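You operate a simulated robot arm through the tools that you are given. There is no shell and no other tool. Be economical: measure what you need, move in short steps, check, and stop when the job is done.

The job below is to be done with a simulated two-armed robot. You get a single attempt, and the scene is never put back.

Task
Take the lid off the grey tub and lay it down on the top of the grey bench.

The check looks at the end state, three seconds after you hand in, the way a careful person would. Anything else that was tipped, shoved, dropped, spilled or broken makes it a failure. A push-on lid holds only when it is set on centred and level and pressed home; a screw cap is set on level and turned clockwise until tight.

Robot
Two 7-joint arms with two-finger parallel grippers on one trunk, on a base that drives. Base frame: it is fixed to the floor where the robot stands at the start and does not move with it; the origin is under the middle of the robot, x ahead of it, y to its left, z up. Units: mm, degrees, N and s.
The left shoulder is at the start at [50, 177, 1029], the right one opposite. With the tool pointing down near the work surface each hand reaches from about 220 to 700 mm from the robot's upright axis, wherever it stands, measured 20 degrees to its own side. Payload 3.43 kg a hand.
The tool frame of a hand sits at the grasp point between the pads (the TCP): z along the fingers, y along the line on which they close. The tips reach 34 mm beyond it. The gripper opens to 128 mm. The fingers are 24 mm wide and 12 mm thick; the gripper's body (48 by 130 mm) begins 96 mm behind the TCP.
Orientation is told as [roll, pitch, yaw] about the base's x, y, z axes, in that order, counted from this pose: with the fingers straight down and closing along the base's y, the tool's x points along the base's -x, its y along +y and its z along -z.

Tools
- The arms move only by the tool drive_tool. It takes "left_rows", "right_rows" or both (then of equal length, played together; a hand with none holds still); each is a list of rows, each a list of 7 numbers: the gripper command, from -1 (shut) to 1 (fully open), values between in proportion, then the shift along the tool's x, y, z in units of 150 mm (1.0 is 150 mm), then the turn, a rotation vector about the tool's x, y, z in units of 180 degrees (1.0 is 180 degrees). In form: [[jaw, tx, ty, tz, rx, ry, rz], ...]. A call has 1 to 8 rows; each row is the pose to reach, as a shift and turn from the pose commanded when the call began, along the tool's axes at that moment. A call with a number of a shift or a turn outside -1 to 1 is refused whole. Rows are played at 5 a second. More than 50 mm and 8.6 degrees between two rows, or a gripper value outside its range, and nothing of the call is played. Where a pose cannot be reached the arm comes as near as it can. A force on the tool above 40 N (or 10 N above the force at the start of the call, whichever is more), or a blocked arm, ends the call early, and 0.2 s more pass. Each finger travels about 108 mm/s and halts on what it meets, pressing with about 41 N; the grip force reading is that of the motor and also rises with nothing between the fingers. The clock runs only during rows and for 0.2 s after the last one: add rows that repeat a pose to give the fingers time. The reply holds the time, the measured pose of the TCP, the force on the tool along the base axes, the opening and the grip force, in the units named above and with some noise, with the torque about the TCP (base axes, N m) and any sound that the robot's microphone picked up.
- Cameras (640 x 400 px; columns grow to the right, rows downward): "scene" is now at [162.2, 15.6, 1222.4]; the picture's right is [0.17, -0.98, 0.00], its down [-0.25, -0.04, -0.97] and it looks along [0.95, 0.17, -0.25] (base axes); focal length 285 px, centre (320, 200). "left" rides on the left gripper at [76, 11, -160] in its tool frame; the picture's right is [-0.15, 0.99, 0.00], its down [-0.88, -0.13, -0.46] and it looks along [-0.45, -0.07, 0.89] (tool axes); focal length 234 px, centre (320, 200). "right" rides on the right gripper at [76, -11, -160] in its tool frame; the picture's right is [0.15, 0.99, 0.00], its down [-0.88, 0.13, -0.46] and it looks along [-0.45, 0.07, 0.89] (tool axes); focal length 234 px, centre (320, 200). There is no depth. A picture from a camera that has moved, and an enlarged one, comes with that camera's place and axes in the base frame and with its lens.
- grab_frame(camera): a new picture of that camera. It takes no simulated time.
- raise_lower(by): slides the trunk up (or, below 0, down) by that many mm; the arms and the scene camera ride with it, the base frame stays. It gives what a move gives, with no picture.
- base_move(legs): drives the robot by 1 to 6 legs, each [ahead, turn to the left] in mm and degrees, along the robot's own axes; the way and the turn of a leg run together, so that a leg with both is an arc; at most 1500 mm and 180 degrees a leg. The arms and the cameras ride along, it lands a little off, and it stops where it bumps. It gives what a move gives.
- turn_head(pan, tilt): turns the head with the scene camera to pan (to the left, within 80 degrees either way) and tilt (down, from -29 to 69), counted from straight ahead of the robot. It gives what a move gives.
- close_up(camera, box): a new picture of the part [left, top, right, bottom] of that camera's present view, enlarged. It takes no simulated time.
- sign_off(): hands the job in; it is judged then, once.

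Go step by step. Nothing tells you exact positions but the pictures and the camera data: compare them with the known pose of the tool, close in by small moves and look again before you grip or let go. The budget is 120 turns and 108 pictures, counting those below and the enlarged ones. Unless the task says otherwise, let go and move clear before handing in, and close with one line.

The tools are called after "Emit:" as name(argument=value, ...) on one line, values as JSON. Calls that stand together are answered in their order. drive_tool: Moves the arms, as the interface text tells. Its arguments: {"type":"object","properties":{"left_rows":{"type":"array"},"right_rows":{"type":"array"}},"required":[]} The other tools are called the same way: raise_lower (by) slides the trunk up or down; base_move (legs) drives the base; turn_head (pan, tilt) turns the head that bears the scene camera; grab_frame (camera) takes a picture; close_up (camera, box) takes an enlarged picture of a part of a camera's view; sign_off () hands the job in.

At the start:

```text
time_s: 0.0
left_eef_pos: [428.9, 316.6, 1107.8]
left_tool_rot: [0.1, 0.0, 0.0]
left_force: [-0.9, 0.0, -1.0]
left_wrist_torque: [-0.02, 0.01, 0.05]
left_grip_width: 128.0
left_grip_force: 0.0
right_eef_pos: [370.9, -35.1, 1105.7]
right_tool_rot: [0.0, 0.0, 0.1]
right_force: [0.5, 0.4, 0.7]
right_wrist_torque: [0.0, -0.02, 0.0]
right_grip_width: 128.0
right_grip_force: 0.0
trunk travel left (down, up): [-200.0, 201.0]
robot x, y, heading: [0.8, 0.8, 0.2]
head pan, tilt: [10.0, 14.7]
```

scene: 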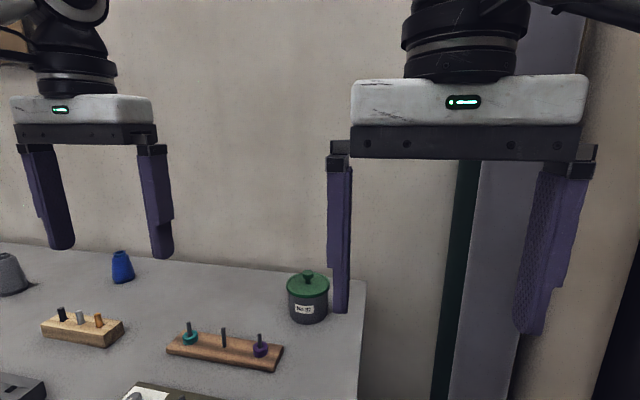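
right: 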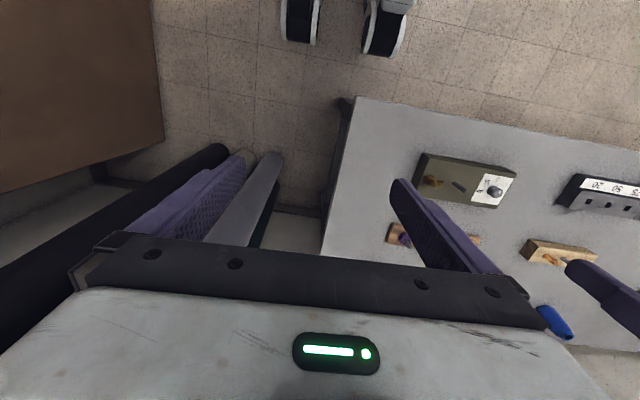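
left: 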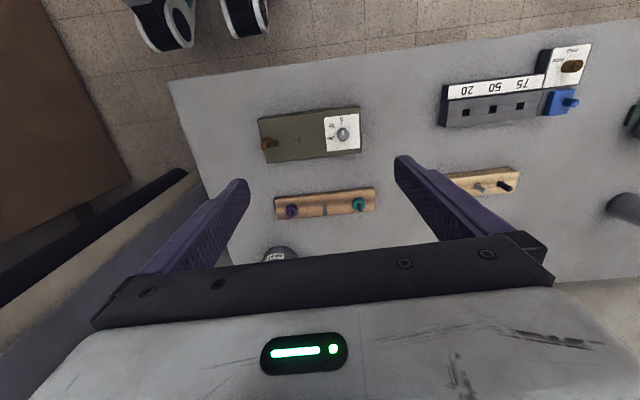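

I see the grey tub with its green knobbed lid at about (750, 157), standing on a bench whose top I put at z≈750. That looks just beyond reach, so I'll look down at the gap in front of the base and enlarge the view of the tub.

Emit:
close_up(camera="scene", box=[260, 250, 380, 340])

Emit:
turn_head(pan=0, tilt=60)

Emit:
grab_frame(camera="scene")

```text
4.44 times, centred on (320, 295) of scene
camera zoom: at [162.2, 15.6, 1222.4], right [0.17, -0.98, 0.0], down [-0.25, -0.04, -0.97], along [0.95, 0.17, -0.25], focal length 1268 px, centre (320, -222)
```

zoom: 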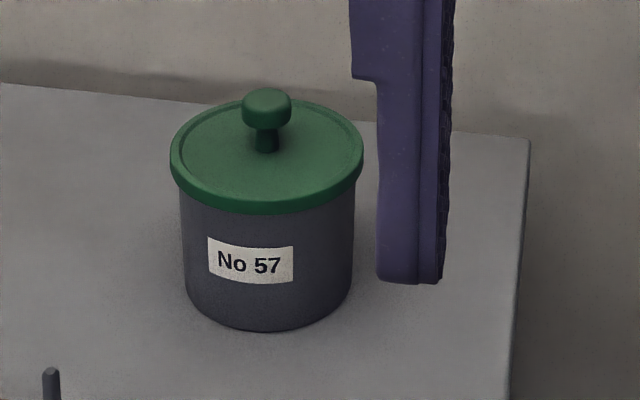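

```text
time_s: 1.1
left_eef_pos: [429.6, 315.2, 1108.8]
left_tool_rot: [0.1, 0.1, 0.0]
left_force: [0.3, -0.3, 0.2]
left_wrist_torque: [0.02, -0.01, -0.03]
left_grip_width: 128.0
left_grip_force: 0.1
right_eef_pos: [370.6, -36.0, 1106.5]
right_tool_rot: [0.1, 0.0, 0.0]
right_force: [0.1, -0.4, -0.4]
right_wrist_torque: [-0.02, -0.01, -0.01]
right_grip_width: 128.1
right_grip_force: 0.0
trunk travel left (down, up): [-200.0, 201.0]
robot x, y, heading: [-0.4, 0.2, 0.0]
head pan, tilt: [0.0, 60.0]
```

```text
103 pictures are left
camera scene: at [136.9, -0.6, 1155.7], right [0.0, -1.0, 0.0], down [-0.87, 0.0, -0.5], along [0.5, 0.0, -0.87], focal length 285 px, centre (320, 200)
```

scene: 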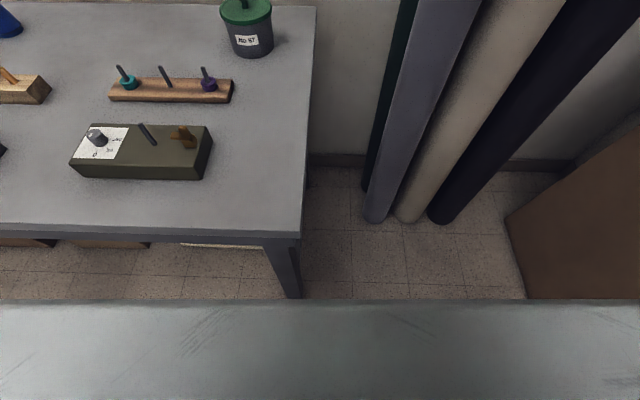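

The lid is about 105 mm across with a knob about 27 mm wide, and the bench edge is at x≈305 with free floor in front of it. I'll drive ahead 100 mm to bring the tub within the left hand's reach, then look again.

Emit:
base_move(legs=[[100, 0]])

Emit:
turn_head(pan=12, tilt=40)

Emit:
grab_frame(camera="scene")

Emit:
grab_frame(camera="left")

```text
time_s: 2.3
left_eef_pos: [520.9, 309.6, 1106.2]
left_tool_rot: [-0.2, 0.0, -0.2]
left_force: [-1.2, 0.5, -0.8]
left_wrist_torque: [-0.05, -0.04, -0.01]
left_grip_width: 128.1
left_grip_force: 0.1
right_eef_pos: [459.4, -41.5, 1107.1]
right_tool_rot: [-0.3, 0.0, -0.2]
right_force: [-0.8, 0.0, -0.2]
right_wrist_torque: [-0.05, -0.11, 0.0]
right_grip_width: 127.8
right_grip_force: 0.1
trunk travel left (down, up): [-200.0, 201.0]
robot x, y, heading: [89.4, -31.1, -0.8]
head pan, tilt: [0.0, 60.0]
stopped in leg 1: the robot was blocked; the commanded pose is now the measured one
```

```text
time_s: 3.2
left_eef_pos: [522.2, 299.8, 1106.3]
left_tool_rot: [0.1, 0.2, -0.4]
left_force: [0.3, 0.5, -0.6]
left_wrist_torque: [0.02, -0.01, 0.01]
left_grip_width: 128.0
left_grip_force: 0.0
right_eef_pos: [460.4, -50.9, 1105.6]
right_tool_rot: [-0.1, 0.1, -0.3]
right_force: [0.4, -0.6, -0.8]
right_wrist_torque: [0.01, 0.0, 0.0]
right_grip_width: 128.2
right_grip_force: 0.2
trunk travel left (down, up): [-200.0, 201.0]
robot x, y, heading: [88.4, -31.5, -1.0]
head pan, tilt: [12.0, 40.0]
```

```text
102 pictures are left
camera scene: at [244.1, -16.9, 1182.2], right [0.19, -0.98, 0.0], down [-0.63, -0.12, -0.77], along [0.75, 0.15, -0.64], focal length 285 px, centre (320, 200)
```

scene: 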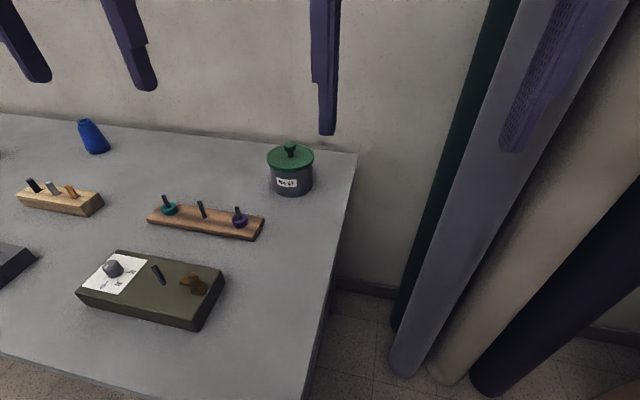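

```text
101 pictures are left
camera left: at [447.4, 312.5, 1268.2], right [0.15, 0.99, 0.0], down [0.88, -0.14, 0.45], along [0.45, -0.07, -0.89], focal length 234 px, centre (320, 200)
```

left: 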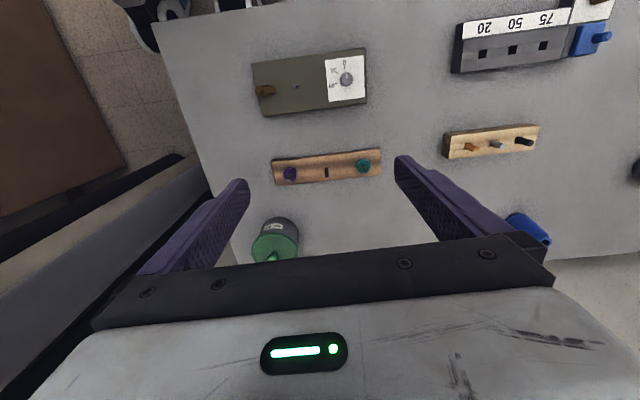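

The base stopped against the bench after about 89 mm and drifted sideways by 31 mm, but nothing on the bench looks disturbed. I now put the lid centre at about (760, 161, 845) with the knob top near z=877, so I'll bring the left hand over it at a safe height.

Emit:
drive_tool(left_rows=[[1, -0.2, -0.117, 0.1, 0, 0, 0], [1, -0.4, -0.233, 0.2, 0, 0, 0], [1, -0.6, -0.35, 0.3, 0, 0, 0], [1, -0.8, -0.467, 0.4, 0, 0, 0], [1, -0.8, -0.467, 0.4, 0, 0, 0]])

Emit:
drive_tool(left_rows=[[1, -0.2, -0.117, 0.1, 0, 0, 0], [1, -0.4, -0.233, 0.2, 0, 0, 0], [1, -0.6, -0.35, 0.3, 0, 0, 0], [1, -0.787, -0.467, 0.3, 0, 0, 0], [1, -0.787, -0.467, 0.3, 0, 0, 0]])

Emit:
grab_frame(camera="scene")

Emit:
grab_frame(camera="left")

```text
time_s: 4.4
left_eef_pos: [631.9, 235.8, 1041.5]
left_tool_rot: [0.0, 0.3, -0.3]
left_force: [0.9, 0.0, 0.3]
left_wrist_torque: [0.0, 0.03, -0.01]
left_grip_width: 128.1
left_grip_force: 0.1
left hand out of reach, approached as far as the arm can: row 4, 5
right_eef_pos: [460.7, -50.2, 1105.8]
right_tool_rot: [-0.1, 0.2, -0.4]
right_force: [0.0, -0.2, -0.1]
right_wrist_torque: [-0.03, 0.03, -0.01]
right_grip_width: 127.9
right_grip_force: 0.0
trunk travel left (down, up): [-200.0, 201.0]
robot x, y, heading: [91.2, -31.2, -1.3]
head pan, tilt: [12.0, 40.0]
```

```text
time_s: 5.6
left_eef_pos: [650.0, 218.3, 973.2]
left_tool_rot: [0.0, 0.1, -0.4]
left_force: [0.2, 0.2, 0.1]
left_wrist_torque: [0.02, 0.0, 0.01]
left_grip_width: 128.0
left_grip_force: 0.1
left hand out of reach, approached as far as the arm can: row 1, 2, 3, 4, 5
right_eef_pos: [460.2, -49.8, 1107.4]
right_tool_rot: [-0.1, 0.1, -0.3]
right_force: [-1.0, 0.6, 0.6]
right_wrist_torque: [0.02, 0.0, 0.0]
right_grip_width: 128.1
right_grip_force: 0.0
trunk travel left (down, up): [-200.0, 201.0]
robot x, y, heading: [90.8, -31.0, -1.0]
head pan, tilt: [12.0, 40.0]
```

```text
100 pictures are left
camera scene: at [244.0, -16.6, 1182.3], right [0.19, -0.98, 0.0], down [-0.63, -0.12, -0.77], along [0.75, 0.15, -0.64], focal length 285 px, centre (320, 200)
```

scene: 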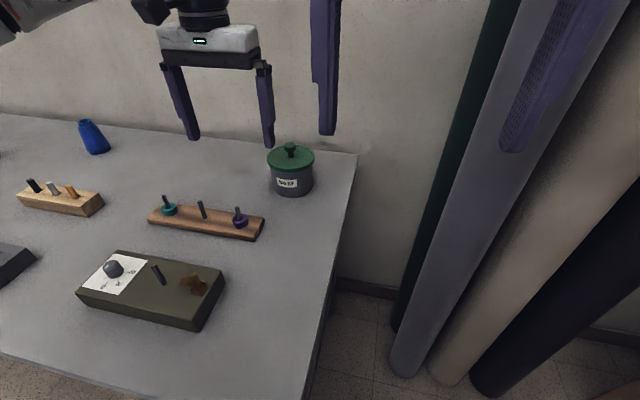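

```text
99 pictures are left
camera left: at [575.4, 231.4, 1134.4], right [0.15, 0.99, 0.0], down [0.88, -0.14, 0.45], along [0.45, -0.07, -0.89], focal length 234 px, centre (320, 200)
```

left: 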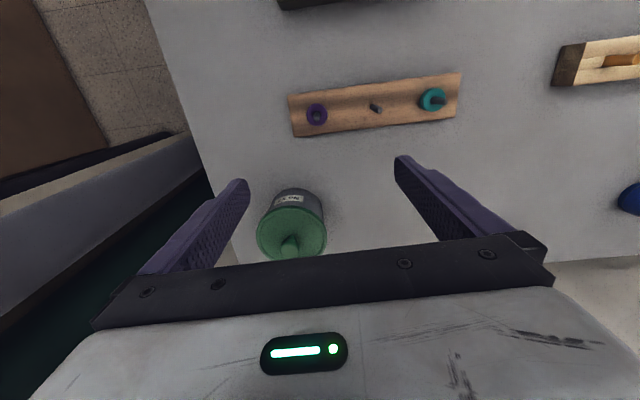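

The arm falls short here because the wrist sits well above the shoulder. I'll raise the trunk, then tilt the fingers forward about 25° so the hand reaches over the tub.

Emit:
raise_lower(by=150)

Emit:
drive_tool(left_rows=[[1, 0, -0.05, 0, 0, -0.035, 0], [1, 0, -0.1, 0, 0, -0.07, 0], [1, 0, -0.15, 0, 0, -0.105, 0], [1, 0, -0.2, 0, 0, -0.14, 0], [1, 0, -0.2, 0, 0, -0.14, 0]])

```text
time_s: 7.3
left_eef_pos: [650.3, 219.2, 1122.5]
left_tool_rot: [-0.1, 0.1, -0.5]
left_force: [-0.1, -0.2, -0.1]
left_wrist_torque: [-0.01, 0.0, 0.0]
left_grip_width: 128.0
left_grip_force: 0.0
right_eef_pos: [460.5, -50.9, 1256.5]
right_tool_rot: [-0.1, 0.1, -0.4]
right_force: [-0.8, 0.5, 0.0]
right_wrist_torque: [-0.04, 0.01, 0.0]
right_grip_width: 128.0
right_grip_force: 0.1
trunk travel left (down, up): [-350.0, 51.0]
robot x, y, heading: [92.4, -29.0, -1.1]
head pan, tilt: [12.0, 40.0]
```

```text
time_s: 8.5
left_eef_pos: [651.6, 189.9, 1124.1]
left_tool_rot: [-0.1, -25.1, -0.3]
left_force: [0.0, 0.8, -0.2]
left_wrist_torque: [-0.02, 0.05, -0.03]
left_grip_width: 127.8
left_grip_force: 0.0
right_eef_pos: [460.7, -51.3, 1256.1]
right_tool_rot: [0.0, 0.0, -0.5]
right_force: [0.8, 0.5, -0.1]
right_wrist_torque: [-0.01, 0.01, -0.03]
right_grip_width: 128.1
right_grip_force: 0.1
trunk travel left (down, up): [-350.0, 51.0]
robot x, y, heading: [93.5, -28.7, -0.8]
head pan, tilt: [12.0, 40.0]
```

The 25° tilt worked. Next I'll move along the tilted axis towards a point above the knob, at about z=1010.

Emit:
drive_tool(left_rows=[[1, -0.05, -0.043, 0.233, 0, 0, 0], [1, -0.1, -0.085, 0.466, 0, 0, 0], [1, -0.15, -0.127, 0.7, 0, 0, 0], [1, -0.2, -0.17, 0.93, 0, 0, 0], [1, -0.2, -0.17, 0.93, 0, 0, 0]])

Emit:
grab_frame(camera="left")

Emit:
grab_frame(camera="scene")

```text
time_s: 9.7
left_eef_pos: [727.1, 172.2, 1011.7]
left_tool_rot: [-0.1, -25.2, -0.5]
left_force: [-0.1, 0.2, 0.3]
left_wrist_torque: [0.02, -0.01, -0.02]
left_grip_width: 127.9
left_grip_force: 0.2
left hand out of reach, approached as far as the arm can: row 4, 5
right_eef_pos: [460.0, -50.6, 1257.9]
right_tool_rot: [-0.1, 0.2, -0.4]
right_force: [-0.4, 0.2, 0.0]
right_wrist_torque: [-0.04, 0.0, -0.04]
right_grip_width: 128.1
right_grip_force: 0.1
trunk travel left (down, up): [-350.0, 51.0]
robot x, y, heading: [90.3, -31.1, -1.1]
head pan, tilt: [12.0, 40.0]
```

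```text
98 pictures are left
camera left: at [590.6, 184.4, 1125.3], right [0.14, 0.99, 0.06], down [0.6, -0.13, 0.79], along [0.79, -0.07, -0.61], focal length 234 px, centre (320, 200)
```

left: 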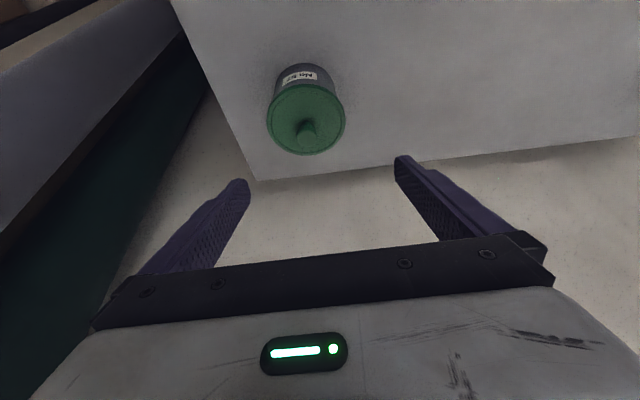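

```text
97 pictures are left
camera scene: at [244.1, -16.6, 1332.3], right [0.19, -0.98, 0.0], down [-0.63, -0.12, -0.77], along [0.75, 0.15, -0.64], focal length 285 px, centre (320, 200)
```

scene: 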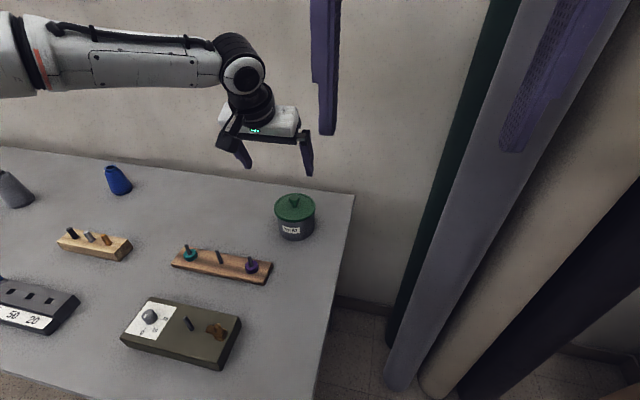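

The two views now agree on the lid centre: (771, 157, 845). The wrist is now higher than it needs to be, so I'll lower the trunk 80 mm and tilt a further 15° to gain reach.

Emit:
raise_lower(by=-80)

Emit:
drive_tool(left_rows=[[1, 0, -0.03, 0, 0, -0.042, 0], [1, 0, -0.07, 0, 0, -0.084, 0], [1, -0.1, -0.1, 0.02, 0, -0.084, 0], [1, -0.2, -0.1, 0.05, 0, -0.084, 0], [1, -0.2, -0.1, 0.05, 0, -0.084, 0]])

Emit:
grab_frame(camera="left")

```text
time_s: 10.9
left_eef_pos: [726.6, 171.3, 932.7]
left_tool_rot: [-0.2, -25.2, -0.4]
left_force: [0.6, 0.3, 0.4]
left_wrist_torque: [0.0, 0.0, -0.04]
left_grip_width: 128.3
left_grip_force: 0.1
right_eef_pos: [460.3, -49.9, 1176.3]
right_tool_rot: [-0.1, 0.1, -0.4]
right_force: [0.6, -0.7, 0.9]
right_wrist_torque: [0.02, -0.02, 0.01]
right_grip_width: 128.0
right_grip_force: 0.1
trunk travel left (down, up): [-270.0, 131.0]
robot x, y, heading: [89.7, -33.4, -0.9]
head pan, tilt: [12.0, 40.0]
```

```text
time_s: 12.1
left_eef_pos: [757.0, 157.1, 938.0]
left_tool_rot: [-0.1, -40.3, -0.3]
left_force: [0.5, 0.3, 0.0]
left_wrist_torque: [0.02, -0.04, 0.0]
left_grip_width: 128.0
left_grip_force: 0.0
right_eef_pos: [461.1, -50.3, 1177.4]
right_tool_rot: [-0.1, 0.0, -0.4]
right_force: [0.7, -0.5, -0.7]
right_wrist_torque: [0.01, -0.01, -0.03]
right_grip_width: 128.1
right_grip_force: 0.0
trunk travel left (down, up): [-270.0, 131.0]
robot x, y, heading: [90.9, -35.1, -0.9]
head pan, tilt: [12.0, 40.0]
```

```text
96 pictures are left
camera left: at [596.5, 169.5, 1011.9], right [0.12, 0.99, 0.09], down [0.38, -0.13, 0.92], along [0.92, -0.07, -0.39], focal length 234 px, centre (320, 200)
```

left: 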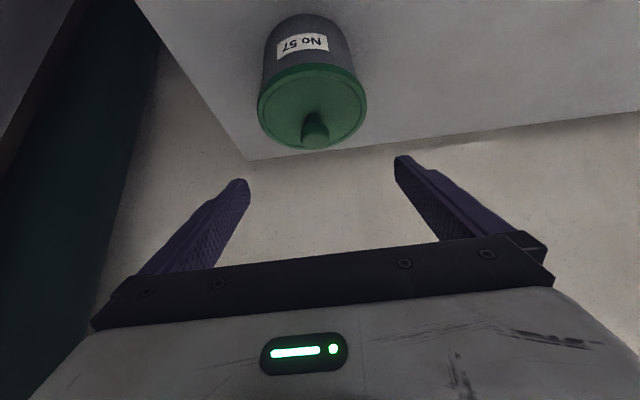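

The hand now reaches, and I put the knob's cap at about (769, 157, 868). I'll come straight down so the pads sit on either side of it with the tips just above the lid.

Emit:
drive_tool(left_rows=[[1, 0.08, 0, 0.09, 0, 0, 0], [1, 0.16, 0, 0.18, 0, 0, 0], [1, 0.237, 0, 0.271, 0, 0, 0], [1, 0.237, 0, 0.271, 0, 0, 0]])

Emit:
grab_frame(camera="left")

Emit:
close_up(camera="scene", box=[200, 90, 380, 220])

```text
time_s: 13.1
left_eef_pos: [744.2, 166.7, 889.8]
left_tool_rot: [-0.2, -40.4, -0.4]
left_force: [-0.7, -0.8, -0.2]
left_wrist_torque: [-0.01, 0.0, 0.01]
left_grip_width: 128.2
left_grip_force: 0.1
left hand out of reach, approached as far as the arm can: row 1, 2, 3, 4
right_eef_pos: [461.6, -50.6, 1176.7]
right_tool_rot: [0.0, 0.2, -0.5]
right_force: [0.2, -0.5, 0.1]
right_wrist_torque: [-0.03, 0.0, 0.0]
right_grip_width: 128.1
right_grip_force: 0.1
trunk travel left (down, up): [-270.0, 131.0]
robot x, y, heading: [90.8, -30.8, -0.9]
head pan, tilt: [12.0, 40.0]
```

```text
95 pictures are left
camera left: at [583.8, 180.5, 964.7], right [0.12, 0.99, 0.09], down [0.38, -0.13, 0.92], along [0.92, -0.08, -0.39], focal length 234 px, centre (320, 200)
```

left: 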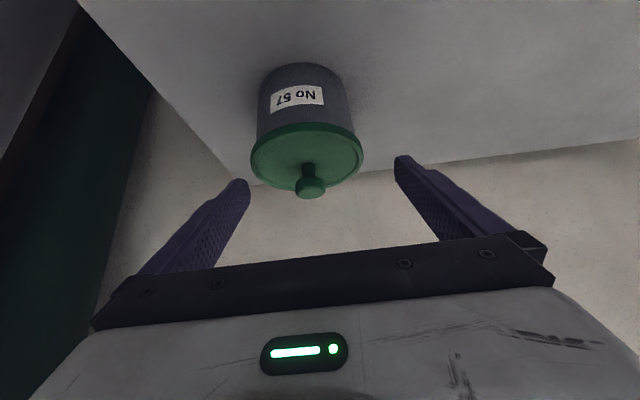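

```text
3.08 times, centred on (290, 155) of scene
camera zoom: at [243.9, -16.6, 1252.4], right [0.19, -0.98, 0.0], down [-0.63, -0.12, -0.77], along [0.75, 0.15, -0.64], focal length 878 px, centre (412, 338)
```

zoom: 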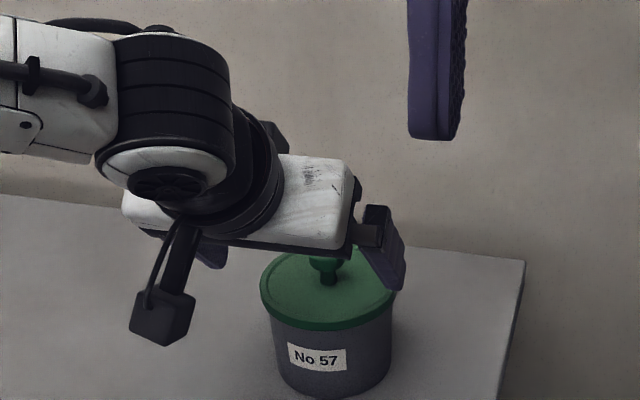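

The hand stopped about 12 mm short at this height because the shoulder is too high. I'll move the arm back up and forward, then use the trunk to bring it down.

Emit:
drive_tool(left_rows=[[1, -0.15, -0.03, -0.11, 0, 0, 0], [1, -0.293, -0.055, -0.224, 0, 0, 0], [1, -0.293, -0.055, -0.224, 0, 0, 0]])

```text
time_s: 13.9
left_eef_pos: [756.3, 158.3, 945.3]
left_tool_rot: [-0.1, -40.4, -0.3]
left_force: [0.4, 0.8, 0.1]
left_wrist_torque: [0.01, 0.0, -0.01]
left_grip_width: 127.9
left_grip_force: 0.0
right_eef_pos: [461.4, -50.9, 1176.2]
right_tool_rot: [-0.1, 0.0, -0.4]
right_force: [-0.2, 0.7, -0.3]
right_wrist_torque: [0.01, -0.05, 0.01]
right_grip_width: 128.0
right_grip_force: 0.1
trunk travel left (down, up): [-270.0, 131.0]
robot x, y, heading: [92.2, -32.2, -1.3]
head pan, tilt: [12.0, 40.0]
```

The hand is at (756, 158, 945) within reach, so I'll lower the trunk 60 mm.

Emit:
raise_lower(by=-60)

Emit:
grab_frame(camera="left")

Emit:
close_up(camera="scene", box=[200, 60, 380, 190])

```text
time_s: 14.9
left_eef_pos: [756.8, 157.0, 885.5]
left_tool_rot: [-0.1, -40.3, -0.2]
left_force: [0.0, 0.0, 0.3]
left_wrist_torque: [-0.02, 0.03, 0.03]
left_grip_width: 128.1
left_grip_force: 0.1
right_eef_pos: [461.5, -50.1, 1116.7]
right_tool_rot: [-0.2, 0.1, -0.3]
right_force: [-1.0, -0.1, 0.6]
right_wrist_torque: [0.0, -0.03, -0.01]
right_grip_width: 128.3
right_grip_force: 0.0
trunk travel left (down, up): [-210.0, 191.0]
robot x, y, heading: [90.2, -28.0, -1.2]
head pan, tilt: [12.0, 40.0]
```

```text
93 pictures are left
camera left: at [595.6, 171.8, 959.6], right [0.12, 0.99, 0.09], down [0.38, -0.13, 0.92], along [0.92, -0.07, -0.39], focal length 234 px, centre (320, 200)
```

left: 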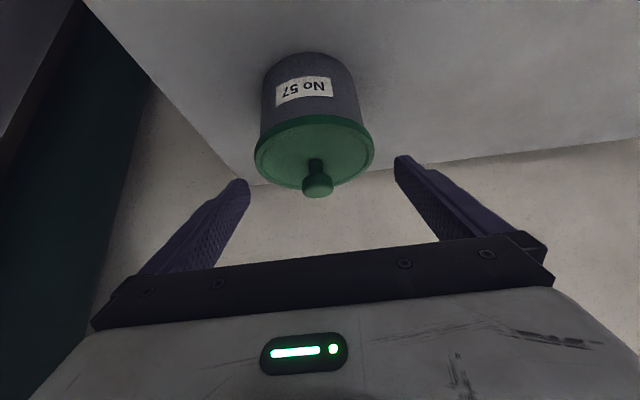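

```text
3.08 times, centred on (290, 125) of scene
camera zoom: at [243.7, -16.6, 1192.4], right [0.19, -0.98, 0.0], down [-0.63, -0.12, -0.77], along [0.75, 0.15, -0.64], focal length 878 px, centre (412, 431)
```

zoom: 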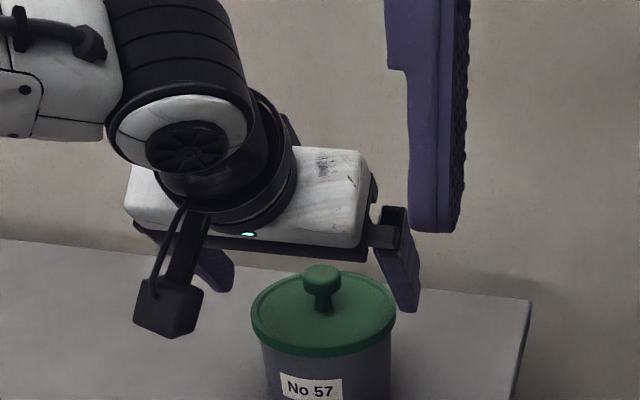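

The knob cap lies between the pads about 2–3 mm off centre. I'll correct that sideways, close partway, and check again.

Emit:
drive_tool(left_rows=[[0.5, 0, -0.017, 0, 0, 0, 0], [-0.2, 0, -0.017, 0, 0, 0, 0], [-0.2, 0, -0.017, 0, 0, 0, 0], [-0.2, 0, -0.017, 0, 0, 0, 0]])

Emit:
close_up(camera="left", box=[220, 100, 420, 225])

Emit:
close_up(camera="scene", box=[230, 90, 350, 175])

```text
time_s: 15.9
left_eef_pos: [756.6, 155.7, 885.6]
left_tool_rot: [-0.2, -40.3, -0.3]
left_force: [-0.2, 0.2, -0.5]
left_wrist_torque: [0.0, 0.02, -0.02]
left_grip_width: 51.1
left_grip_force: 0.0
right_eef_pos: [459.6, -49.8, 1114.9]
right_tool_rot: [-0.1, 0.1, -0.4]
right_force: [-0.2, -1.0, 0.4]
right_wrist_torque: [0.0, 0.0, 0.01]
right_grip_width: 128.1
right_grip_force: 0.1
trunk travel left (down, up): [-210.0, 191.0]
robot x, y, heading: [92.0, -29.7, -1.1]
head pan, tilt: [12.0, 40.0]
```

```text
3.20 times, centred on (320, 162) of left
camera zoom: at [595.8, 169.2, 959.4], right [0.12, 0.99, 0.09], down [0.38, -0.13, 0.92], along [0.92, -0.07, -0.39], focal length 749 px, centre (320, 320)
```

zoom: 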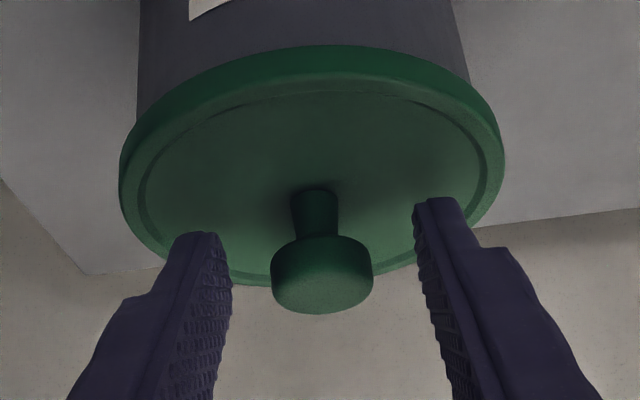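

```text
4.71 times, centred on (290, 132) of scene
camera zoom: at [243.9, -16.6, 1192.4], right [0.19, -0.98, 0.0], down [-0.63, -0.12, -0.77], along [0.75, 0.15, -0.64], focal length 1342 px, centre (461, 518)
```

zoom: 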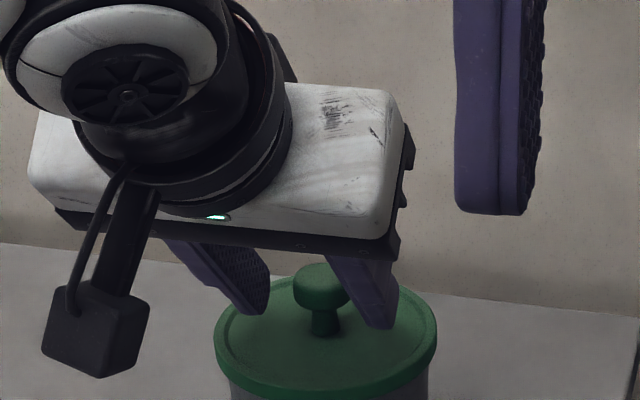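

The knob is centred between the pads, so I'll close on it.

Emit:
drive_tool(left_rows=[[-0.5, 0, 0, 0, 0, 0, 0], [-1, 0, 0, 0, 0, 0, 0], [-1, 0, 0, 0, 0, 0, 0], [-1, 0, 0, 0, 0, 0, 0], [-1, 0, 0, 0, 0, 0, 0]])

Emit:
close_up(camera="left", box=[220, 100, 420, 225])

```text
time_s: 17.1
left_eef_pos: [756.7, 155.4, 885.3]
left_tool_rot: [0.0, -40.3, -0.5]
left_force: [0.5, -1.7, 0.4]
left_wrist_torque: [-0.06, 0.02, -0.04]
left_grip_width: 24.2
left_grip_force: 41.8
right_eef_pos: [460.6, -50.4, 1116.1]
right_tool_rot: [-0.1, 0.1, -0.4]
right_force: [0.3, 0.7, 1.0]
right_wrist_torque: [0.03, -0.01, -0.02]
right_grip_width: 128.0
right_grip_force: 0.1
trunk travel left (down, up): [-210.0, 191.0]
robot x, y, heading: [93.6, -30.3, -0.9]
head pan, tilt: [12.0, 40.0]
```

```text
3.20 times, centred on (320, 162) of left
camera zoom: at [595.8, 168.9, 959.4], right [0.12, 0.99, 0.09], down [0.38, -0.13, 0.92], along [0.92, -0.07, -0.39], focal length 749 px, centre (320, 320)
```

zoom: 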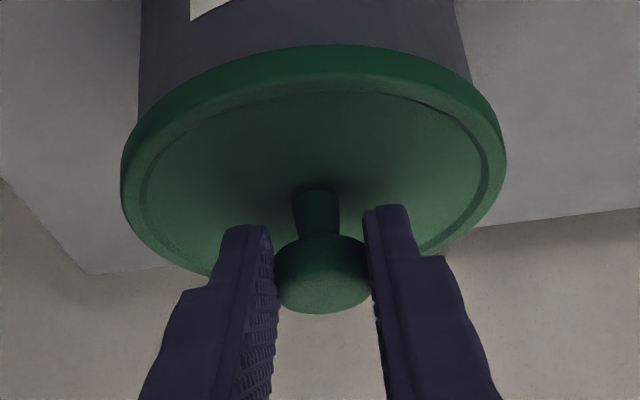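

The knob is gripped at 24 mm with 42 N. I'll lift with the trunk in a small step and watch the force.

Emit:
raise_lower(by=8)

Emit:
close_up(camera="scene", box=[230, 100, 350, 200])

Emit:
close_up(camera="left", box=[220, 50, 420, 225])

```text
time_s: 17.7
left_eef_pos: [757.5, 155.3, 894.6]
left_tool_rot: [-0.1, -40.3, -0.3]
left_force: [0.7, 0.9, -0.5]
left_wrist_torque: [-0.01, 0.01, 0.06]
left_grip_width: 24.8
left_grip_force: 41.3
right_eef_pos: [461.8, -50.7, 1123.8]
right_tool_rot: [-0.1, 0.1, -0.4]
right_force: [-0.3, 0.2, 1.0]
right_wrist_torque: [0.0, 0.01, -0.02]
right_grip_width: 128.1
right_grip_force: 0.2
trunk travel left (down, up): [-218.0, 183.0]
robot x, y, heading: [90.4, -30.7, -1.2]
head pan, tilt: [12.0, 40.0]
heard: snap
```

```text
4.00 times, centred on (290, 150) of scene
camera zoom: at [244.2, -16.5, 1200.3], right [0.19, -0.98, 0.0], down [-0.63, -0.12, -0.77], along [0.75, 0.15, -0.64], focal length 1141 px, centre (440, 400)
```

zoom: 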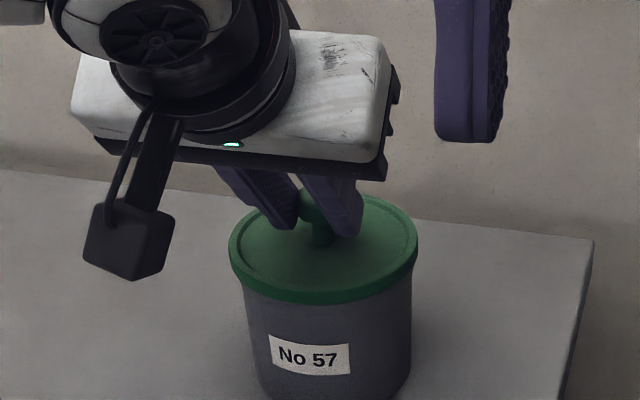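

```text
2.29 times, centred on (320, 138) of left
camera zoom: at [596.0, 169.5, 967.4], right [0.12, 0.99, 0.09], down [0.38, -0.13, 0.92], along [0.92, -0.07, -0.39], focal length 535 px, centre (320, 343)
```

zoom: 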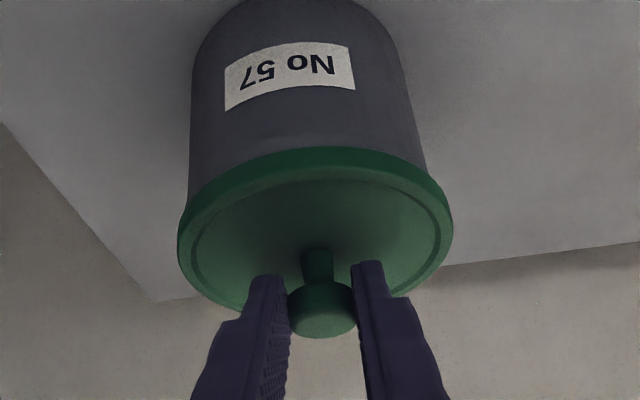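

A snap was heard and the force stayed near zero, so the lid has come free. I'll raise it slowly a bit more and check that the tub stays down.

Emit:
raise_lower(by=20)

Emit:
close_up(camera="scene", box=[230, 100, 350, 200])

```text
time_s: 18.3
left_eef_pos: [756.0, 157.1, 913.3]
left_tool_rot: [-0.1, -40.4, -0.3]
left_force: [-0.5, 0.5, -1.0]
left_wrist_torque: [0.0, 0.02, 0.02]
left_grip_width: 24.6
left_grip_force: 41.1
right_eef_pos: [461.7, -49.9, 1144.4]
right_tool_rot: [-0.1, 0.1, -0.4]
right_force: [0.8, -0.1, 0.1]
right_wrist_torque: [0.02, -0.02, -0.01]
right_grip_width: 128.0
right_grip_force: 0.1
trunk travel left (down, up): [-238.0, 163.0]
robot x, y, heading: [90.9, -30.4, -1.0]
head pan, tilt: [12.0, 40.0]
```

```text
4.00 times, centred on (290, 150) of scene
camera zoom: at [244.2, -16.5, 1220.3], right [0.19, -0.98, 0.0], down [-0.63, -0.12, -0.77], along [0.75, 0.15, -0.64], focal length 1141 px, centre (440, 400)
```

zoom: 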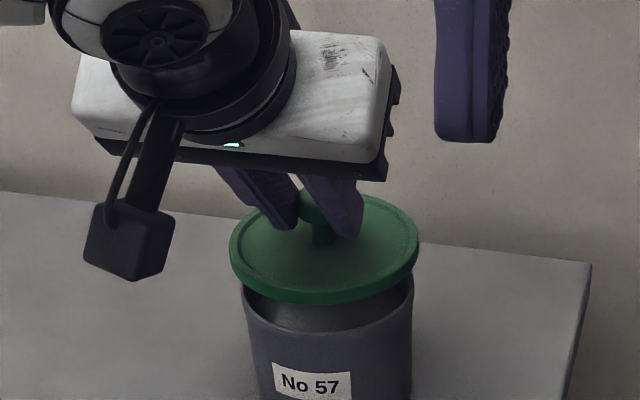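

The lid is clear and the tub has stayed on the bench. I'll raise it higher and then bring it back towards the open strip near the right front of the bench, around (520, 105).

Emit:
raise_lower(by=70)

Emit:
drive_tool(left_rows=[[-1, 0.18, -0.06, -0.151, 0, 0, 0], [-1, 0.36, -0.12, -0.302, 0, 0, 0], [-1, 0.54, -0.18, -0.453, 0, 0, 0], [-1, 0.72, -0.24, -0.604, 0, 0, 0], [-1, 0.72, -0.24, -0.604, 0, 0, 0]])

Emit:
grab_frame(camera="scene")

```text
time_s: 19.4
left_eef_pos: [757.6, 156.0, 984.0]
left_tool_rot: [-0.1, -40.3, -0.2]
left_force: [0.5, -0.2, -1.2]
left_wrist_torque: [0.03, 0.04, 0.01]
left_grip_width: 24.9
left_grip_force: 41.1
right_eef_pos: [460.9, -49.6, 1214.1]
right_tool_rot: [-0.1, 0.1, -0.4]
right_force: [0.6, -0.4, -0.1]
right_wrist_torque: [0.01, -0.01, -0.01]
right_grip_width: 128.3
right_grip_force: 0.1
trunk travel left (down, up): [-308.0, 93.0]
robot x, y, heading: [92.1, -32.7, -1.3]
head pan, tilt: [12.0, 40.0]
```

```text
time_s: 20.6
left_eef_pos: [614.8, 120.9, 982.1]
left_tool_rot: [0.0, -40.3, -0.3]
left_force: [-0.8, 0.2, -0.1]
left_wrist_torque: [0.03, 0.0, 0.01]
left_grip_width: 24.6
left_grip_force: 40.5
right_eef_pos: [461.3, -51.1, 1214.2]
right_tool_rot: [-0.1, 0.2, -0.3]
right_force: [-0.2, 0.0, 1.0]
right_wrist_torque: [0.02, 0.02, 0.02]
right_grip_width: 128.0
right_grip_force: 0.1
trunk travel left (down, up): [-308.0, 93.0]
robot x, y, heading: [89.7, -29.6, -1.1]
head pan, tilt: [12.0, 40.0]
```

```text
85 pictures are left
camera scene: at [244.1, -16.5, 1290.3], right [0.19, -0.98, 0.0], down [-0.63, -0.12, -0.77], along [0.75, 0.15, -0.64], focal length 285 px, centre (320, 200)
```

scene: 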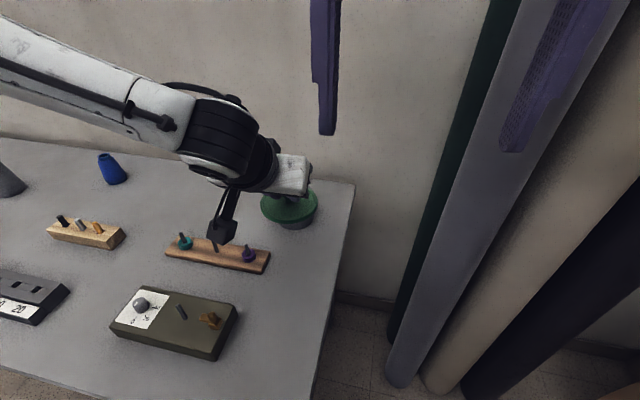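

The lid hangs steadily in the grip. The free strip runs from about y=25 to y=183 clear of the box and the peg board, so I'll go to lid centre (530, 105) and come down partway.

Emit:
drive_tool(left_rows=[[-1, 0.17, -0.036, -0.14, 0, 0, 0], [-1, 0.34, -0.072, -0.28, 0, 0, 0], [-1, 0.5, -0.107, -0.42, 0, 0, 0], [-1, 0.5, -0.107, -0.42, 0, 0, 0]])

Emit:
drive_tool(left_rows=[[-1, 0.171, 0, 0.204, 0, 0, 0], [-1, 0.342, 0, 0.408, 0, 0, 0], [-1, 0.514, 0, 0.613, 0, 0, 0], [-1, 0.514, 0, 0.613, 0, 0, 0]])

Emit:
grab_frame(camera="scene")

Emit:
grab_frame(camera="left")

```text
time_s: 21.6
left_eef_pos: [516.7, 105.4, 982.9]
left_tool_rot: [-0.2, -40.3, -0.3]
left_force: [-0.8, -0.1, -0.4]
left_wrist_torque: [0.02, -0.02, -0.03]
left_grip_width: 24.7
left_grip_force: 41.4
right_eef_pos: [461.5, -50.6, 1215.2]
right_tool_rot: [0.0, 0.2, -0.4]
right_force: [0.4, -0.4, 0.1]
right_wrist_torque: [0.0, 0.02, 0.0]
right_grip_width: 128.0
right_grip_force: 0.1
trunk travel left (down, up): [-308.0, 93.0]
robot x, y, heading: [90.8, -30.6, -1.0]
head pan, tilt: [12.0, 40.0]
```

```text
time_s: 22.6
left_eef_pos: [520.5, 120.0, 872.8]
left_tool_rot: [-0.3, -40.3, -0.4]
left_force: [-0.5, -0.9, -0.4]
left_wrist_torque: [0.0, 0.02, -0.01]
left_grip_width: 24.7
left_grip_force: 41.8
left hand out of reach, approached as far as the arm can: row 3, 4
right_eef_pos: [460.7, -51.0, 1213.6]
right_tool_rot: [-0.1, 0.2, -0.4]
right_force: [1.2, 0.2, -0.4]
right_wrist_torque: [-0.02, 0.0, -0.01]
right_grip_width: 127.9
right_grip_force: 0.1
trunk travel left (down, up): [-308.0, 93.0]
robot x, y, heading: [85.5, -34.3, -1.3]
head pan, tilt: [12.0, 40.0]
```

```text
84 pictures are left
camera scene: at [244.0, -16.6, 1290.3], right [0.19, -0.98, 0.0], down [-0.63, -0.12, -0.77], along [0.75, 0.15, -0.64], focal length 285 px, centre (320, 200)
```

scene: 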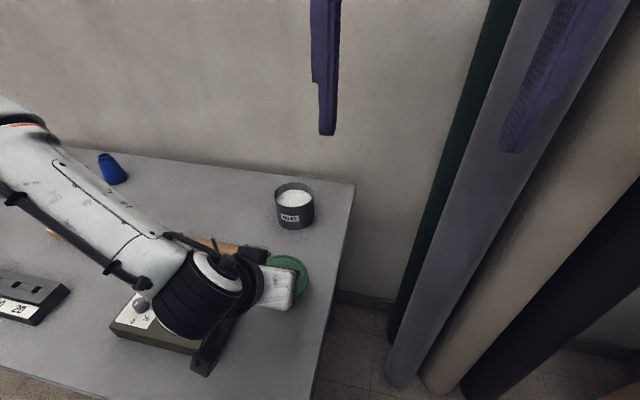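

```text
83 pictures are left
camera left: at [359.2, 133.9, 947.1], right [0.12, 0.99, 0.09], down [0.38, -0.13, 0.92], along [0.92, -0.08, -0.39], focal length 234 px, centre (320, 200)
```

left: 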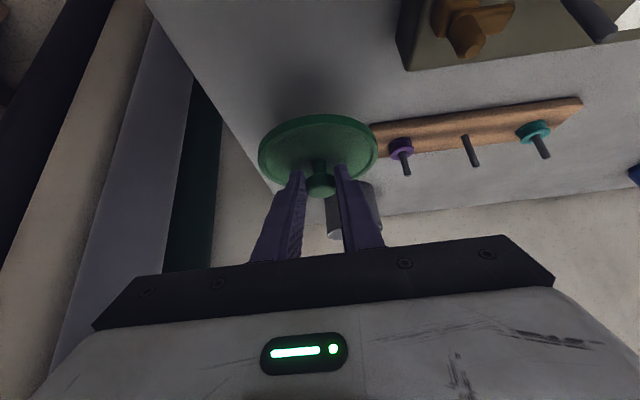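

The open tub stands undisturbed with its white contents inside. The arm is at a reach limit here, so I'll shift slightly up and to the right, lower the trunk to get close, and look again.

Emit:
drive_tool(left_rows=[[-1, -0.04, -0.04, -0.05, 0, 0, 0], [-1, -0.086, -0.087, -0.102, 0, 0, 0], [-1, -0.086, -0.087, -0.102, 0, 0, 0]])

Emit:
raise_lower(by=-50)

Emit:
grab_frame(camera="scene")

Emit:
grab_frame(camera="left")

```text
time_s: 23.4
left_eef_pos: [519.7, 107.0, 892.8]
left_tool_rot: [-0.2, -40.3, -0.3]
left_force: [-0.2, -0.4, -0.4]
left_wrist_torque: [-0.01, 0.01, -0.01]
left_grip_width: 24.7
left_grip_force: 40.9
right_eef_pos: [460.4, -49.8, 1213.9]
right_tool_rot: [-0.1, 0.1, -0.4]
right_force: [0.2, 0.0, 0.1]
right_wrist_torque: [0.02, -0.02, 0.02]
right_grip_width: 128.3
right_grip_force: 0.0
trunk travel left (down, up): [-308.0, 93.0]
robot x, y, heading: [91.7, -32.1, -0.9]
head pan, tilt: [12.0, 40.0]
```

```text
time_s: 24.3
left_eef_pos: [519.0, 107.0, 844.2]
left_tool_rot: [-0.1, -40.3, -0.3]
left_force: [-0.3, 0.4, -0.6]
left_wrist_torque: [0.01, 0.01, 0.0]
left_grip_width: 24.7
left_grip_force: 40.5
right_eef_pos: [460.0, -50.9, 1164.1]
right_tool_rot: [-0.1, 0.0, -0.4]
right_force: [-0.2, 0.1, 0.4]
right_wrist_torque: [0.0, -0.04, 0.02]
right_grip_width: 127.7
right_grip_force: 0.0
trunk travel left (down, up): [-258.0, 143.0]
robot x, y, heading: [89.4, -30.8, -0.7]
head pan, tilt: [12.0, 40.0]
```

```text
82 pictures are left
camera scene: at [243.7, -16.6, 1240.4], right [0.19, -0.98, 0.0], down [-0.63, -0.12, -0.77], along [0.75, 0.15, -0.64], focal length 285 px, centre (320, 200)
```

scene: 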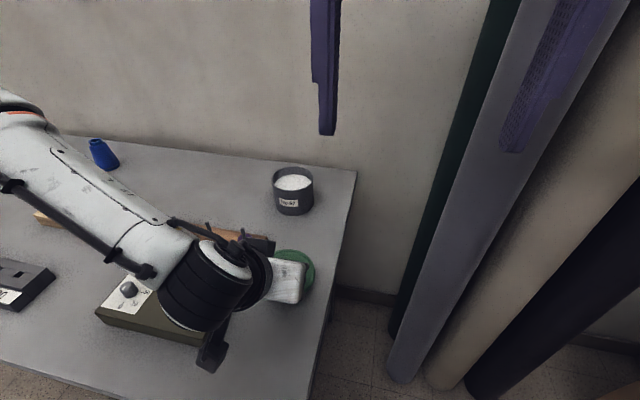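

```text
81 pictures are left
camera left: at [358.7, 120.5, 917.3], right [0.12, 0.99, 0.09], down [0.38, -0.13, 0.92], along [0.92, -0.07, -0.39], focal length 234 px, centre (320, 200)
```

left: 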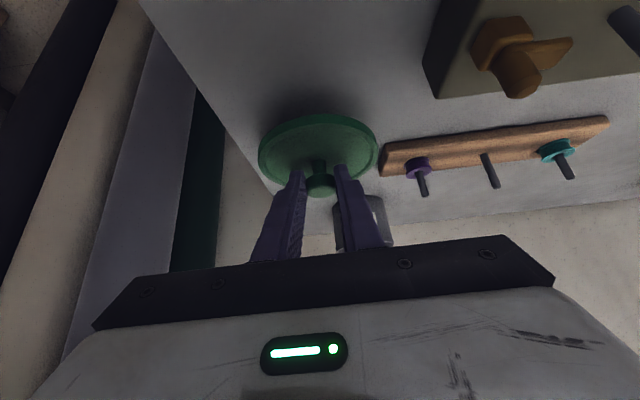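

The lid is over clear bench, well away from the box and peg board. I'll lower a further 25 mm with the trunk, then feel for contact with small arm steps.

Emit:
raise_lower(by=-25)

Emit:
close_up(camera="left", box=[200, 60, 440, 210])

Emit:
close_up(camera="scene", box=[240, 190, 360, 310])

```text
time_s: 25.0
left_eef_pos: [519.3, 107.6, 818.2]
left_tool_rot: [-0.2, -40.2, -0.3]
left_force: [0.8, -0.3, -1.4]
left_wrist_torque: [-0.02, 0.03, -0.01]
left_grip_width: 24.6
left_grip_force: 40.8
right_eef_pos: [459.4, -50.9, 1139.0]
right_tool_rot: [-0.1, 0.1, -0.4]
right_force: [-0.3, -0.7, -0.1]
right_wrist_torque: [0.0, -0.02, 0.01]
right_grip_width: 128.0
right_grip_force: 0.1
trunk travel left (down, up): [-233.0, 168.0]
robot x, y, heading: [88.8, -28.8, -0.8]
head pan, tilt: [12.0, 40.0]
```

```text
2.67 times, centred on (320, 135) of left
camera zoom: at [358.7, 120.5, 892.2], right [0.12, 0.99, 0.09], down [0.38, -0.13, 0.92], along [0.92, -0.07, -0.39], focal length 624 px, centre (320, 373)
```

zoom: 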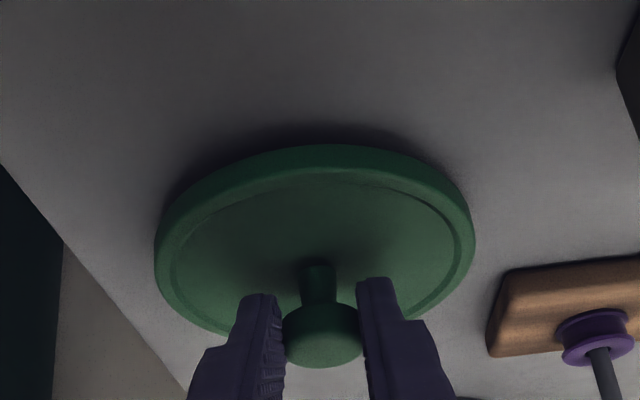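

```text
3.33 times, centred on (300, 250) of scene
camera zoom: at [243.8, -16.6, 1215.4], right [0.19, -0.98, 0.0], down [-0.63, -0.12, -0.77], along [0.75, 0.15, -0.64], focal length 951 px, centre (387, 33)
```

zoom: 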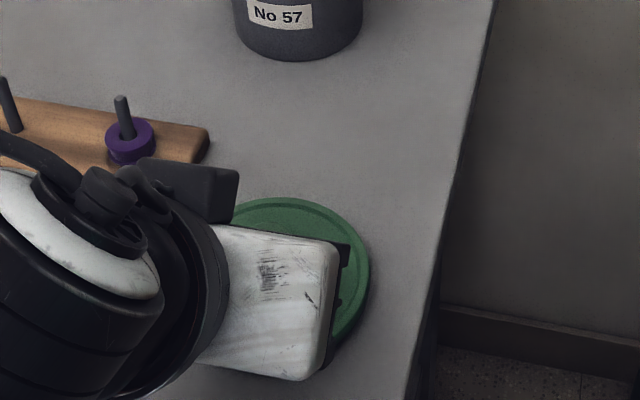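

The lid is nearly down and sits level. I'll now feel for contact in 2 mm steps.

Emit:
drive_tool(left_rows=[[-1, 0.0086, 0, 0.0102, 0, 0, 0], [-1, 0.0172, 0, 0.0204, 0, 0, 0], [-1, 0.0257, 0, 0.0307, 0, 0, 0], [-1, 0.0343, 0, 0.0409, 0, 0, 0]])

```text
time_s: 26.0
left_eef_pos: [520.1, 111.0, 811.4]
left_tool_rot: [-0.3, -40.3, -0.2]
left_force: [-0.2, 0.3, -0.8]
left_wrist_torque: [0.01, 0.01, 0.02]
left_grip_width: 24.6
left_grip_force: 41.2
left hand out of reach, approached as far as the arm can: row 4
right_eef_pos: [461.2, -50.4, 1138.9]
right_tool_rot: [-0.1, 0.1, -0.5]
right_force: [-0.8, 0.3, -0.4]
right_wrist_torque: [0.0, -0.02, -0.01]
right_grip_width: 128.2
right_grip_force: 0.1
trunk travel left (down, up): [-233.0, 168.0]
robot x, y, heading: [85.2, -31.6, -1.1]
head pan, tilt: [12.0, 40.0]
```

Contact hasn't been made and the arm is at its limit again, so I'll continue with small trunk steps.

Emit:
raise_lower(by=-4)

Emit:
close_up(camera="left", box=[200, 60, 440, 210])

```text
time_s: 26.6
left_eef_pos: [520.5, 110.7, 808.2]
left_tool_rot: [-0.4, -40.4, -0.3]
left_force: [0.4, 1.1, 4.1]
left_wrist_torque: [0.01, -0.07, -0.01]
left_grip_width: 24.2
left_grip_force: 41.4
right_eef_pos: [461.5, -50.5, 1135.5]
right_tool_rot: [-0.2, 0.1, -0.5]
right_force: [-0.1, -0.9, 0.8]
right_wrist_torque: [0.0, -0.02, -0.02]
right_grip_width: 127.9
right_grip_force: 0.0
trunk travel left (down, up): [-229.0, 172.0]
robot x, y, heading: [90.1, -32.9, -1.2]
head pan, tilt: [12.0, 40.0]
```

```text
2.67 times, centred on (320, 135) of left
camera zoom: at [359.6, 124.0, 882.6], right [0.12, 0.99, 0.09], down [0.37, -0.13, 0.92], along [0.92, -0.08, -0.39], focal length 624 px, centre (320, 373)
```

zoom: 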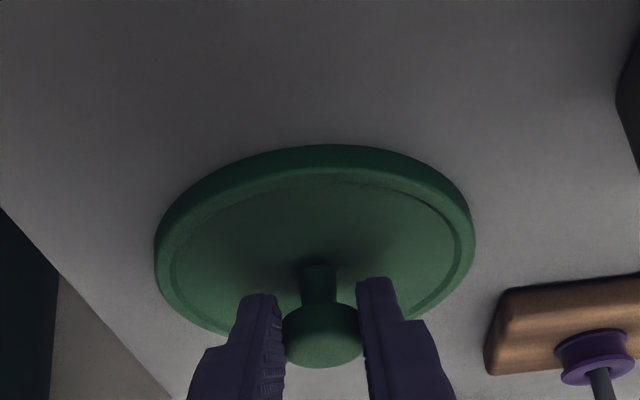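

The force has risen to about 4 N upward and the lid's shadow has closed, so it is resting on the bench. I'll open the fingers gently.

Emit:
drive_tool(left_rows=[[-0.5, 0, 0, 0, 0, 0, 0], [-0.3, 0, 0, 0, 0, 0, 0], [-0.1, 0, 0, 0, 0, 0, 0], [-0.1, 0, 0, 0, 0, 0, 0]])

Emit:
close_up(camera="left", box=[200, 60, 440, 210])

```text
time_s: 27.6
left_eef_pos: [521.2, 110.3, 808.0]
left_tool_rot: [-0.3, -40.2, -0.3]
left_force: [-0.4, -0.4, 1.2]
left_wrist_torque: [0.0, 0.02, -0.01]
left_grip_width: 57.6
left_grip_force: 0.0
right_eef_pos: [461.0, -50.9, 1135.3]
right_tool_rot: [-0.1, 0.1, -0.4]
right_force: [0.7, -0.8, 0.1]
right_wrist_torque: [-0.01, 0.0, 0.0]
right_grip_width: 128.0
right_grip_force: 0.2
trunk travel left (down, up): [-229.0, 172.0]
robot x, y, heading: [90.7, -30.3, -0.9]
head pan, tilt: [12.0, 40.0]
```

```text
2.67 times, centred on (320, 135) of left
camera zoom: at [359.4, 124.2, 882.2], right [0.12, 0.99, 0.09], down [0.38, -0.13, 0.92], along [0.92, -0.08, -0.39], focal length 624 px, centre (320, 373)
```

zoom: 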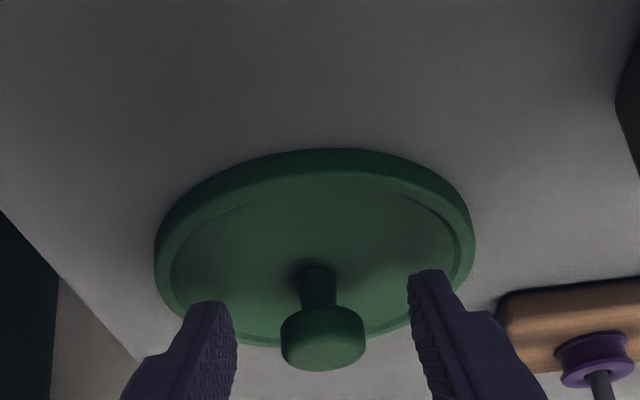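

The lid is released and lies flat on the bench. I'll raise the hand clear with the trunk and check the whole scene.

Emit:
raise_lower(by=150)

Emit:
grab_frame(camera="left")

Emit:
grab_frame(camera="scene")

```text
time_s: 29.3
left_eef_pos: [520.6, 109.3, 957.7]
left_tool_rot: [-0.3, -40.3, -0.3]
left_force: [-0.5, -0.8, 0.8]
left_wrist_torque: [-0.01, 0.0, -0.01]
left_grip_width: 57.7
left_grip_force: 0.0
right_eef_pos: [461.2, -50.2, 1285.2]
right_tool_rot: [-0.2, 0.0, -0.4]
right_force: [0.5, -0.8, -0.1]
right_wrist_torque: [-0.03, -0.01, -0.02]
right_grip_width: 128.0
right_grip_force: 0.1
trunk travel left (down, up): [-379.0, 22.0]
robot x, y, heading: [91.1, -31.7, -1.1]
head pan, tilt: [12.0, 40.0]
```

```text
76 pictures are left
camera left: at [359.5, 124.2, 1032.1], right [0.12, 0.99, 0.09], down [0.38, -0.13, 0.92], along [0.92, -0.08, -0.39], focal length 234 px, centre (320, 200)
```

left: 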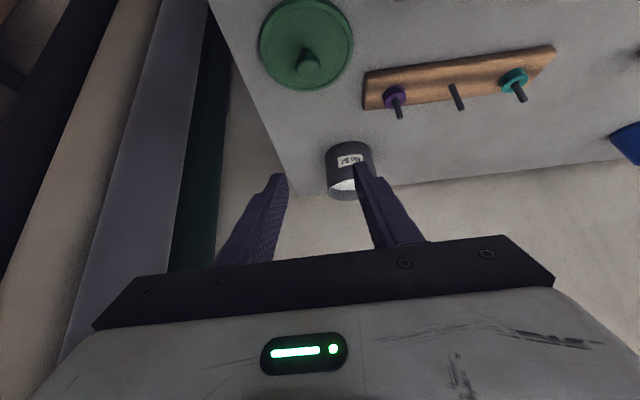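

```text
75 pictures are left
camera scene: at [244.1, -16.5, 1361.3], right [0.19, -0.98, 0.0], down [-0.63, -0.12, -0.77], along [0.75, 0.15, -0.64], focal length 285 px, centre (320, 200)
```

scene: 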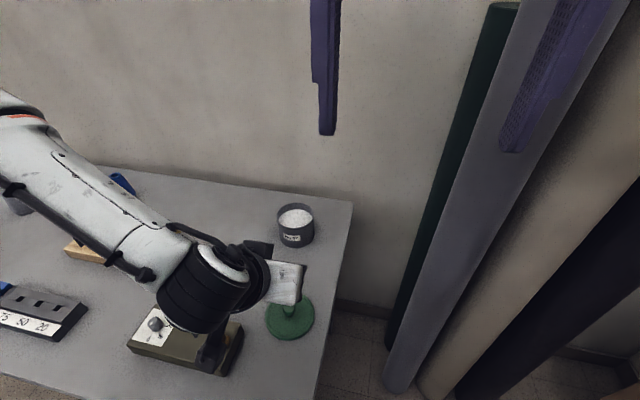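

The lid lies flat, knob up, on the bench, the tub is upright and everything else looks to be where it was. The hand is clear, so I'm handing in.

Emit:
sign_off()

```text
The job is handed in.
```

The lid is off the grey tub and lying flat, knob up, on the grey bench. The tub stayed upright with its contents inside; the base bumped the bench once while driving in, but I saw nothing on it shifted or tipped.
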